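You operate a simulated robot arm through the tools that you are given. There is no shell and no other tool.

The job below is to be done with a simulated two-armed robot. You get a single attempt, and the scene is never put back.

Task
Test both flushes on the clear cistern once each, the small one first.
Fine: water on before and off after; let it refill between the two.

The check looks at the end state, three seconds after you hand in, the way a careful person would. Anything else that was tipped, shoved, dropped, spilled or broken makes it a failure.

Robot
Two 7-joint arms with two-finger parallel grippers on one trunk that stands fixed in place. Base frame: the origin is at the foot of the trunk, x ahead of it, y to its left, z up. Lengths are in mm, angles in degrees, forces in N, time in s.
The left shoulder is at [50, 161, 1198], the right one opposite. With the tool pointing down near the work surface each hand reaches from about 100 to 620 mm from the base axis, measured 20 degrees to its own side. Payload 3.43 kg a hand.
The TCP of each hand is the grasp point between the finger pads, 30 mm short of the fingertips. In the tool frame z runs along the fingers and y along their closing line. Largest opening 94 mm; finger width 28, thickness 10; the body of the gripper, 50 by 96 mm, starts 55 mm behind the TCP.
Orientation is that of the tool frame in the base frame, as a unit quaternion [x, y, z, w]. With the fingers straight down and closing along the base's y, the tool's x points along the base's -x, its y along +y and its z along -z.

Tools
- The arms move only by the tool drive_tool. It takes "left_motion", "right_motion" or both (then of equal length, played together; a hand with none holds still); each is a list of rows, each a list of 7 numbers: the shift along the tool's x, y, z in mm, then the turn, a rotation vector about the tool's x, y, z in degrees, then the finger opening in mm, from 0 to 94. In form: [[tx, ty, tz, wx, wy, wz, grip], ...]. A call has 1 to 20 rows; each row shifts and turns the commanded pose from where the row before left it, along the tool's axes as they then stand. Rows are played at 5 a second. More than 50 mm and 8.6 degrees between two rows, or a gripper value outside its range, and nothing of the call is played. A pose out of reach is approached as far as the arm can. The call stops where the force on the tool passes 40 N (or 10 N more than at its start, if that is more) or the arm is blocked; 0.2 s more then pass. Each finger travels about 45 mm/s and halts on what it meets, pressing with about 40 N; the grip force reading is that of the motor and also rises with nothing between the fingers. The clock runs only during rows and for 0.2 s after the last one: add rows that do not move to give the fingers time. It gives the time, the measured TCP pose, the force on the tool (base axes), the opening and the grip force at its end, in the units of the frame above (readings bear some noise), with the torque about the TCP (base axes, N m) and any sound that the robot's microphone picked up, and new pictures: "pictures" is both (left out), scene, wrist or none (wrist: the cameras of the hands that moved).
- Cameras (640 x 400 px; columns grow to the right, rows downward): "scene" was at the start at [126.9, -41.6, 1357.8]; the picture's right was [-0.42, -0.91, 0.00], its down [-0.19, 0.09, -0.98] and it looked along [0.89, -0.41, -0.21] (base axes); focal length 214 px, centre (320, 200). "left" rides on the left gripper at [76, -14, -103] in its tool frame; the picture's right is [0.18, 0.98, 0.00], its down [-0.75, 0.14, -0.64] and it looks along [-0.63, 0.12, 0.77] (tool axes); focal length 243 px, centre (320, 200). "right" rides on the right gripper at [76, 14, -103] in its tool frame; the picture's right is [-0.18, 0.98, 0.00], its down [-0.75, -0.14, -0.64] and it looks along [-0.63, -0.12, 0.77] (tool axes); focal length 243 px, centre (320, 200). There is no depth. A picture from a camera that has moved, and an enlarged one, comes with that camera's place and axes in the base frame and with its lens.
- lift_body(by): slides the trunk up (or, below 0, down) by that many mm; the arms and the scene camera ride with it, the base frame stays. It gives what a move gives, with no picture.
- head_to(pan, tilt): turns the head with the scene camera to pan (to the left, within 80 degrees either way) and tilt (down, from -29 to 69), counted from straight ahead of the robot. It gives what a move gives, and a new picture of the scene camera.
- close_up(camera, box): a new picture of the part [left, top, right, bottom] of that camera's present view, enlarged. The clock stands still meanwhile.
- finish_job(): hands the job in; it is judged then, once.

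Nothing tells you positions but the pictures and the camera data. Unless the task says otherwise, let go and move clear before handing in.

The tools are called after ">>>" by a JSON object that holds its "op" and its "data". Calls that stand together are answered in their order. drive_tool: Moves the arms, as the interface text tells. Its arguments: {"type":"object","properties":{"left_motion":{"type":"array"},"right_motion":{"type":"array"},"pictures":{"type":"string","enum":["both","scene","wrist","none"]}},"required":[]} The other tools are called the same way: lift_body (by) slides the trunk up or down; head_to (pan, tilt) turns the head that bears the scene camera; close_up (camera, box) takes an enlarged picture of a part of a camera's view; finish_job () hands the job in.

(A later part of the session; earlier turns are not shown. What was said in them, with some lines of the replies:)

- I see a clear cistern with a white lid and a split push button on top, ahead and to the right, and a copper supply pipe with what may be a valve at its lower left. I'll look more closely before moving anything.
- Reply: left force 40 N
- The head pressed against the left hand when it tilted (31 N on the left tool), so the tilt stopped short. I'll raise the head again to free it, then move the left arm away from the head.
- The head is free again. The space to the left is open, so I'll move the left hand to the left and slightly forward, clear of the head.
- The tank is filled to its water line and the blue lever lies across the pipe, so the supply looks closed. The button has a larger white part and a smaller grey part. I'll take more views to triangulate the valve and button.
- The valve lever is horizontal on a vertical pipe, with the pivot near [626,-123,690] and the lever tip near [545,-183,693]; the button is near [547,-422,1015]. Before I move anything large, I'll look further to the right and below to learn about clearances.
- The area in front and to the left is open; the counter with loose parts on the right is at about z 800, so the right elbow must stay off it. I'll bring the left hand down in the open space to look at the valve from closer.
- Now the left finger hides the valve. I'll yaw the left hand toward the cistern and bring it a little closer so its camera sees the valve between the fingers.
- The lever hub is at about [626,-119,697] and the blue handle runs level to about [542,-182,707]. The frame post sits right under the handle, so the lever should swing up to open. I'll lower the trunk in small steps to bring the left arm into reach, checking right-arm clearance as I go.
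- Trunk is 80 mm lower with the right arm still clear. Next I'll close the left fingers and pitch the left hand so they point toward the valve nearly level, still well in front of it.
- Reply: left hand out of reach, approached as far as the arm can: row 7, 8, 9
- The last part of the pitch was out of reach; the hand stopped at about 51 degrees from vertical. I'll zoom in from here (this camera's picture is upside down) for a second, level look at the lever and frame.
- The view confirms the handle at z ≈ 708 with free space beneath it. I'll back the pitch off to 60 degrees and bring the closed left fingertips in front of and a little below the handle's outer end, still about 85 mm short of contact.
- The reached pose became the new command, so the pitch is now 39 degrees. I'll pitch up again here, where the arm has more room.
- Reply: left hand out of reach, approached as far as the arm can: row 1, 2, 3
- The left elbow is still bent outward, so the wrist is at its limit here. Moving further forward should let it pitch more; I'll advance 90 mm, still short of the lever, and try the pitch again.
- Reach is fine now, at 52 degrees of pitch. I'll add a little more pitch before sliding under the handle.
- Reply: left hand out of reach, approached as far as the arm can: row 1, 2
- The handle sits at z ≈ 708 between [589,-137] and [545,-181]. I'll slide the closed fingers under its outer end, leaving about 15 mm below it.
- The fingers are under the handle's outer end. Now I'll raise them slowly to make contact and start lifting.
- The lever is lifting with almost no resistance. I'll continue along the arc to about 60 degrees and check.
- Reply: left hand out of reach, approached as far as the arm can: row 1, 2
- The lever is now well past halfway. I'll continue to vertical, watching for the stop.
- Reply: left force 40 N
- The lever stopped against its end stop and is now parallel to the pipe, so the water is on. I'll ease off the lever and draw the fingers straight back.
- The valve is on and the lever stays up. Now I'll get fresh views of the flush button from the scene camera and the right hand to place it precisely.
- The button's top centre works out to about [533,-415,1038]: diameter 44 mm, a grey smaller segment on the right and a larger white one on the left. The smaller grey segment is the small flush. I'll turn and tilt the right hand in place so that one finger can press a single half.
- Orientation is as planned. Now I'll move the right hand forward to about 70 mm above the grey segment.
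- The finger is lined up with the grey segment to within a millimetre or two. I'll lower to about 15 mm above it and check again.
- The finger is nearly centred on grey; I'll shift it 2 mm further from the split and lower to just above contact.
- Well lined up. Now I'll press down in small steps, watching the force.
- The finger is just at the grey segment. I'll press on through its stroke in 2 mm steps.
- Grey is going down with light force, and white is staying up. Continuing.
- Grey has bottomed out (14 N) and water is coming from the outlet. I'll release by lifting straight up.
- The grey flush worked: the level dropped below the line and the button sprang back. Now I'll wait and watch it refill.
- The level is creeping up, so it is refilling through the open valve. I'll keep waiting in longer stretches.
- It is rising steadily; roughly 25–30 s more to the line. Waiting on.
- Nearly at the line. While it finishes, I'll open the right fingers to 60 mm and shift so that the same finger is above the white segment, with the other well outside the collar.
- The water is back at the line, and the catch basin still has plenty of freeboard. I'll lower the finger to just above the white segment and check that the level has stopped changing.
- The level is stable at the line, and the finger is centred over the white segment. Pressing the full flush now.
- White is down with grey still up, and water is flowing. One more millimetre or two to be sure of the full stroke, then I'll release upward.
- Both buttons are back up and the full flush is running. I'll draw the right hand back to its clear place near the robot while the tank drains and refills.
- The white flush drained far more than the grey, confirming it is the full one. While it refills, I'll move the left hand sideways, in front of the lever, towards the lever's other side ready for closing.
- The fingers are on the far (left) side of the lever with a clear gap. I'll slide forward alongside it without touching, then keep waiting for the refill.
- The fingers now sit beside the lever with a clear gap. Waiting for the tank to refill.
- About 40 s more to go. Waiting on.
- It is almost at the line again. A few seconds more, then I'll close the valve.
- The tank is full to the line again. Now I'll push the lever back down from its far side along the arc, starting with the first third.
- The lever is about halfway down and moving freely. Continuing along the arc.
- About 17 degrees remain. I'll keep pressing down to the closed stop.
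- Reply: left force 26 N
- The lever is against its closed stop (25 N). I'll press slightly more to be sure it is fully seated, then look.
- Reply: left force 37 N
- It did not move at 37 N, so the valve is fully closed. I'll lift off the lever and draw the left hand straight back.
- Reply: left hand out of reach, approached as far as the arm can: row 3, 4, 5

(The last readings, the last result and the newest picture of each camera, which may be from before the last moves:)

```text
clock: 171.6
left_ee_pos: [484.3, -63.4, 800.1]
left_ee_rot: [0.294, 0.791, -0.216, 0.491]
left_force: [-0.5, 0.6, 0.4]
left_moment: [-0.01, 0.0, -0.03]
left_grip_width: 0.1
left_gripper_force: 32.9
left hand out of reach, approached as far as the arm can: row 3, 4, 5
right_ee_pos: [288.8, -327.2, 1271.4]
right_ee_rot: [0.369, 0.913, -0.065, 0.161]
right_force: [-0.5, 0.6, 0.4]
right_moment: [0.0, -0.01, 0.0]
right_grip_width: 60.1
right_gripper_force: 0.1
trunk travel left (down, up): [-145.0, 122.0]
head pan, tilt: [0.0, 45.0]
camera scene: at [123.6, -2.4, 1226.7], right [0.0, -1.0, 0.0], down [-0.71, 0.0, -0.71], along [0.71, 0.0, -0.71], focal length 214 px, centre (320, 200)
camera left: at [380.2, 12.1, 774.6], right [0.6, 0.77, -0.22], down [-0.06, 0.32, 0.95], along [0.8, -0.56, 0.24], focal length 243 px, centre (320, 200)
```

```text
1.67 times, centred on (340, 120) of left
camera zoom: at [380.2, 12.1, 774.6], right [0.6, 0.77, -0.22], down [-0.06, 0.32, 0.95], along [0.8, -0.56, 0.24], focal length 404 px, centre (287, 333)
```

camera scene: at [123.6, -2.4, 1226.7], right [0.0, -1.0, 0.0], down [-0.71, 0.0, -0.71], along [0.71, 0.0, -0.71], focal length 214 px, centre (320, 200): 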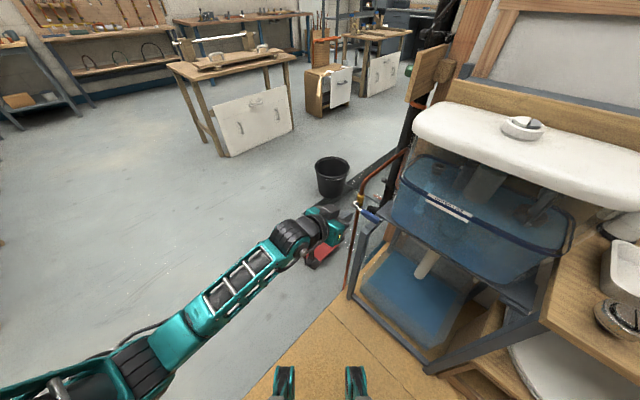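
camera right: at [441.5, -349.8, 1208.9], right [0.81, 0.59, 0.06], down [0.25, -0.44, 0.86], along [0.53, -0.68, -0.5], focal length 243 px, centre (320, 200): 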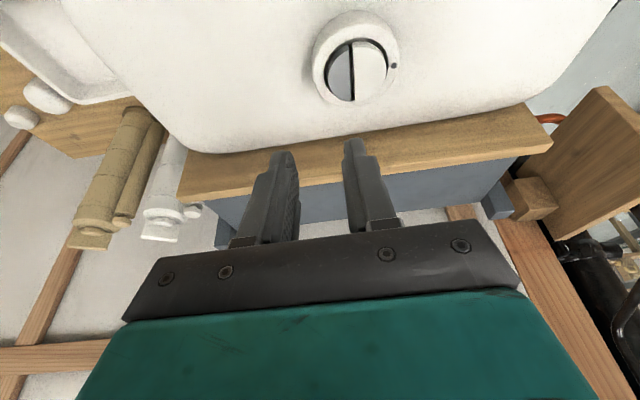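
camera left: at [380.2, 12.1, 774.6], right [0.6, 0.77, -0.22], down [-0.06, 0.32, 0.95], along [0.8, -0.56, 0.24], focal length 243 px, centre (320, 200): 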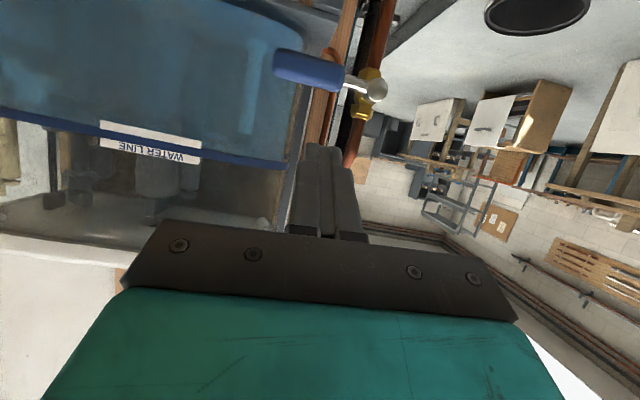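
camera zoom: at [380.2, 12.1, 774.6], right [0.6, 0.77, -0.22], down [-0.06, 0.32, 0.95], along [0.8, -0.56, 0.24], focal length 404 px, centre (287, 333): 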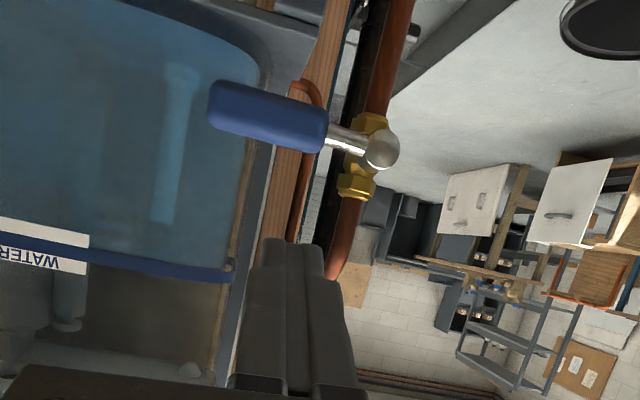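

The lever is level again and the water is off. I'll back the left hand away a little more and do a last check of the whole bench before handing in.

>>> {"op": "drive_tool", "data": {"left_motion": [[0, 0, -25, 0, 0, 0, 0], [0, 0, -25, 0, 0, 0, 0], [0, 0, 0, 0, 0, 0, 0]], "pictures": "none"}}

>>> {"op": "head_to", "data": {"pan": -30, "tilt": 40}}

>>> {"op": "close_up", "data": {"camera": "scene", "box": [250, 110, 430, 340]}}

>>> {"op": "close_up", "data": {"camera": "scene", "box": [220, 170, 320, 260]}}

>>> {"op": "close_up", "data": {"camera": "scene", "box": [320, 100, 400, 160]}}

```text
clock: 172.4
left_ee_pos: [450.8, -33.2, 822.4]
left_ee_rot: [0.294, 0.791, -0.216, 0.492]
left_force: [-0.7, -0.4, 0.9]
left_moment: [0.01, 0.03, -0.01]
left_grip_width: 0.1
left_gripper_force: 32.6
right_ee_pos: [288.6, -327.2, 1271.5]
right_ee_rot: [0.369, 0.913, -0.066, 0.16]
right_force: [-0.6, -0.3, 0.5]
right_moment: [0.0, 0.02, 0.01]
right_grip_width: 60.2
right_gripper_force: 0.1
trunk travel left (down, up): [-145.0, 122.0]
head pan, tilt: [0.0, 45.0]
```

```text
clock: 173.4
left_ee_pos: [451.5, -33.7, 822.1]
left_ee_rot: [0.294, 0.79, -0.217, 0.492]
left_force: [-0.3, 0.3, 0.0]
left_moment: [0.01, -0.01, 0.01]
left_grip_width: 0.0
left_gripper_force: 32.9
right_ee_pos: [289.5, -327.6, 1270.6]
right_ee_rot: [0.369, 0.913, -0.065, 0.161]
right_force: [-0.7, 0.0, -0.8]
right_moment: [-0.01, -0.02, -0.02]
right_grip_width: 60.0
right_gripper_force: 0.2
trunk travel left (down, up): [-145.0, 122.0]
head pan, tilt: [-30.0, 40.0]
camera scene: at [116.0, -44.8, 1233.9], right [-0.5, -0.87, 0.0], down [-0.56, 0.32, -0.77], along [0.66, -0.38, -0.64], focal length 214 px, centre (320, 200)
```

scene: 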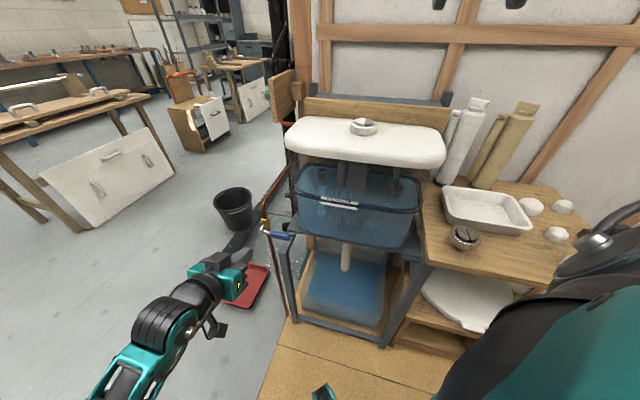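

```text
1.74 times, centred on (340, 225) of scene
camera zoom: at [116.0, -44.8, 1233.9], right [-0.5, -0.87, 0.0], down [-0.56, 0.32, -0.77], along [0.66, -0.38, -0.64], focal length 373 px, centre (285, 156)
```

zoom: 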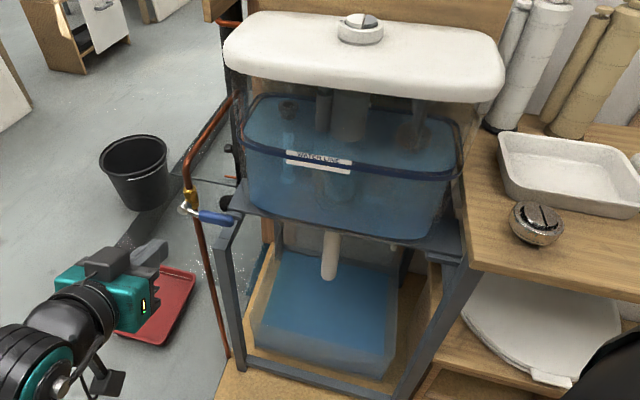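

```text
4.44 times, centred on (270, 215) of scene
camera zoom: at [116.0, -44.8, 1233.9], right [-0.5, -0.87, 0.0], down [-0.56, 0.32, -0.77], along [0.66, -0.38, -0.64], focal length 953 px, centre (542, 133)
```

zoom: 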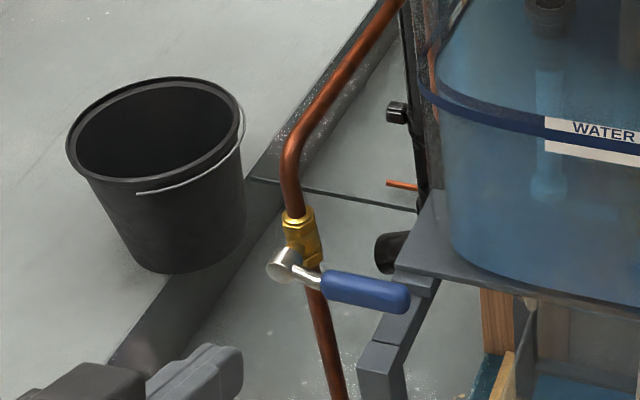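

```text
6.67 times, centred on (360, 130) of scene
camera zoom: at [116.0, -44.8, 1233.9], right [-0.5, -0.87, 0.0], down [-0.56, 0.32, -0.77], along [0.66, -0.38, -0.64], focal length 1430 px, centre (53, 667)
```

zoom: 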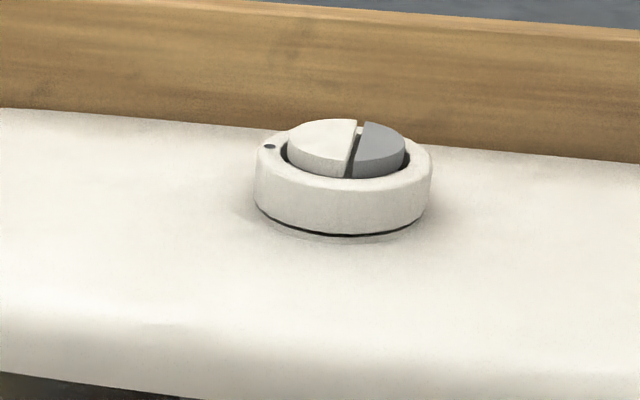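

The tank is full to its line, both buttons are up and the supply lever is level (closed). Nothing else has been disturbed, and both hands are clear, so I'm handing in.

>>> {"op": "finish_job", "data": {}}

```text
The job is handed in.
```

I tested both flushes once each, the small one first, and handed the job in. The hand-in returned no verdict.

- **Water on:** I swung the blue lever up until it was in line with the pipe, at its stop.
- **Small flush:** I pressed the grey segment to its stop. The level dropped partway, and I waited until it was back at the water line and steady.
- **Full flush:** I pressed the white segment. It emptied much more of the tank, which confirms grey is the small flush and white the full one.
- **Water off:** I let the tank refill to the line first, which you hadn't asked for, so it was full as I found it. Then I pushed the lever back to level, against its closed stop.

At the end the tank was at its line, both buttons were up and both hands were clear. I saw nothing spilled or moved.

Early on, tilting the head pressed it against the robot's own left hand with about 30–40 N. I backed it off and moved the hand, and the arm worked normally afterwards.
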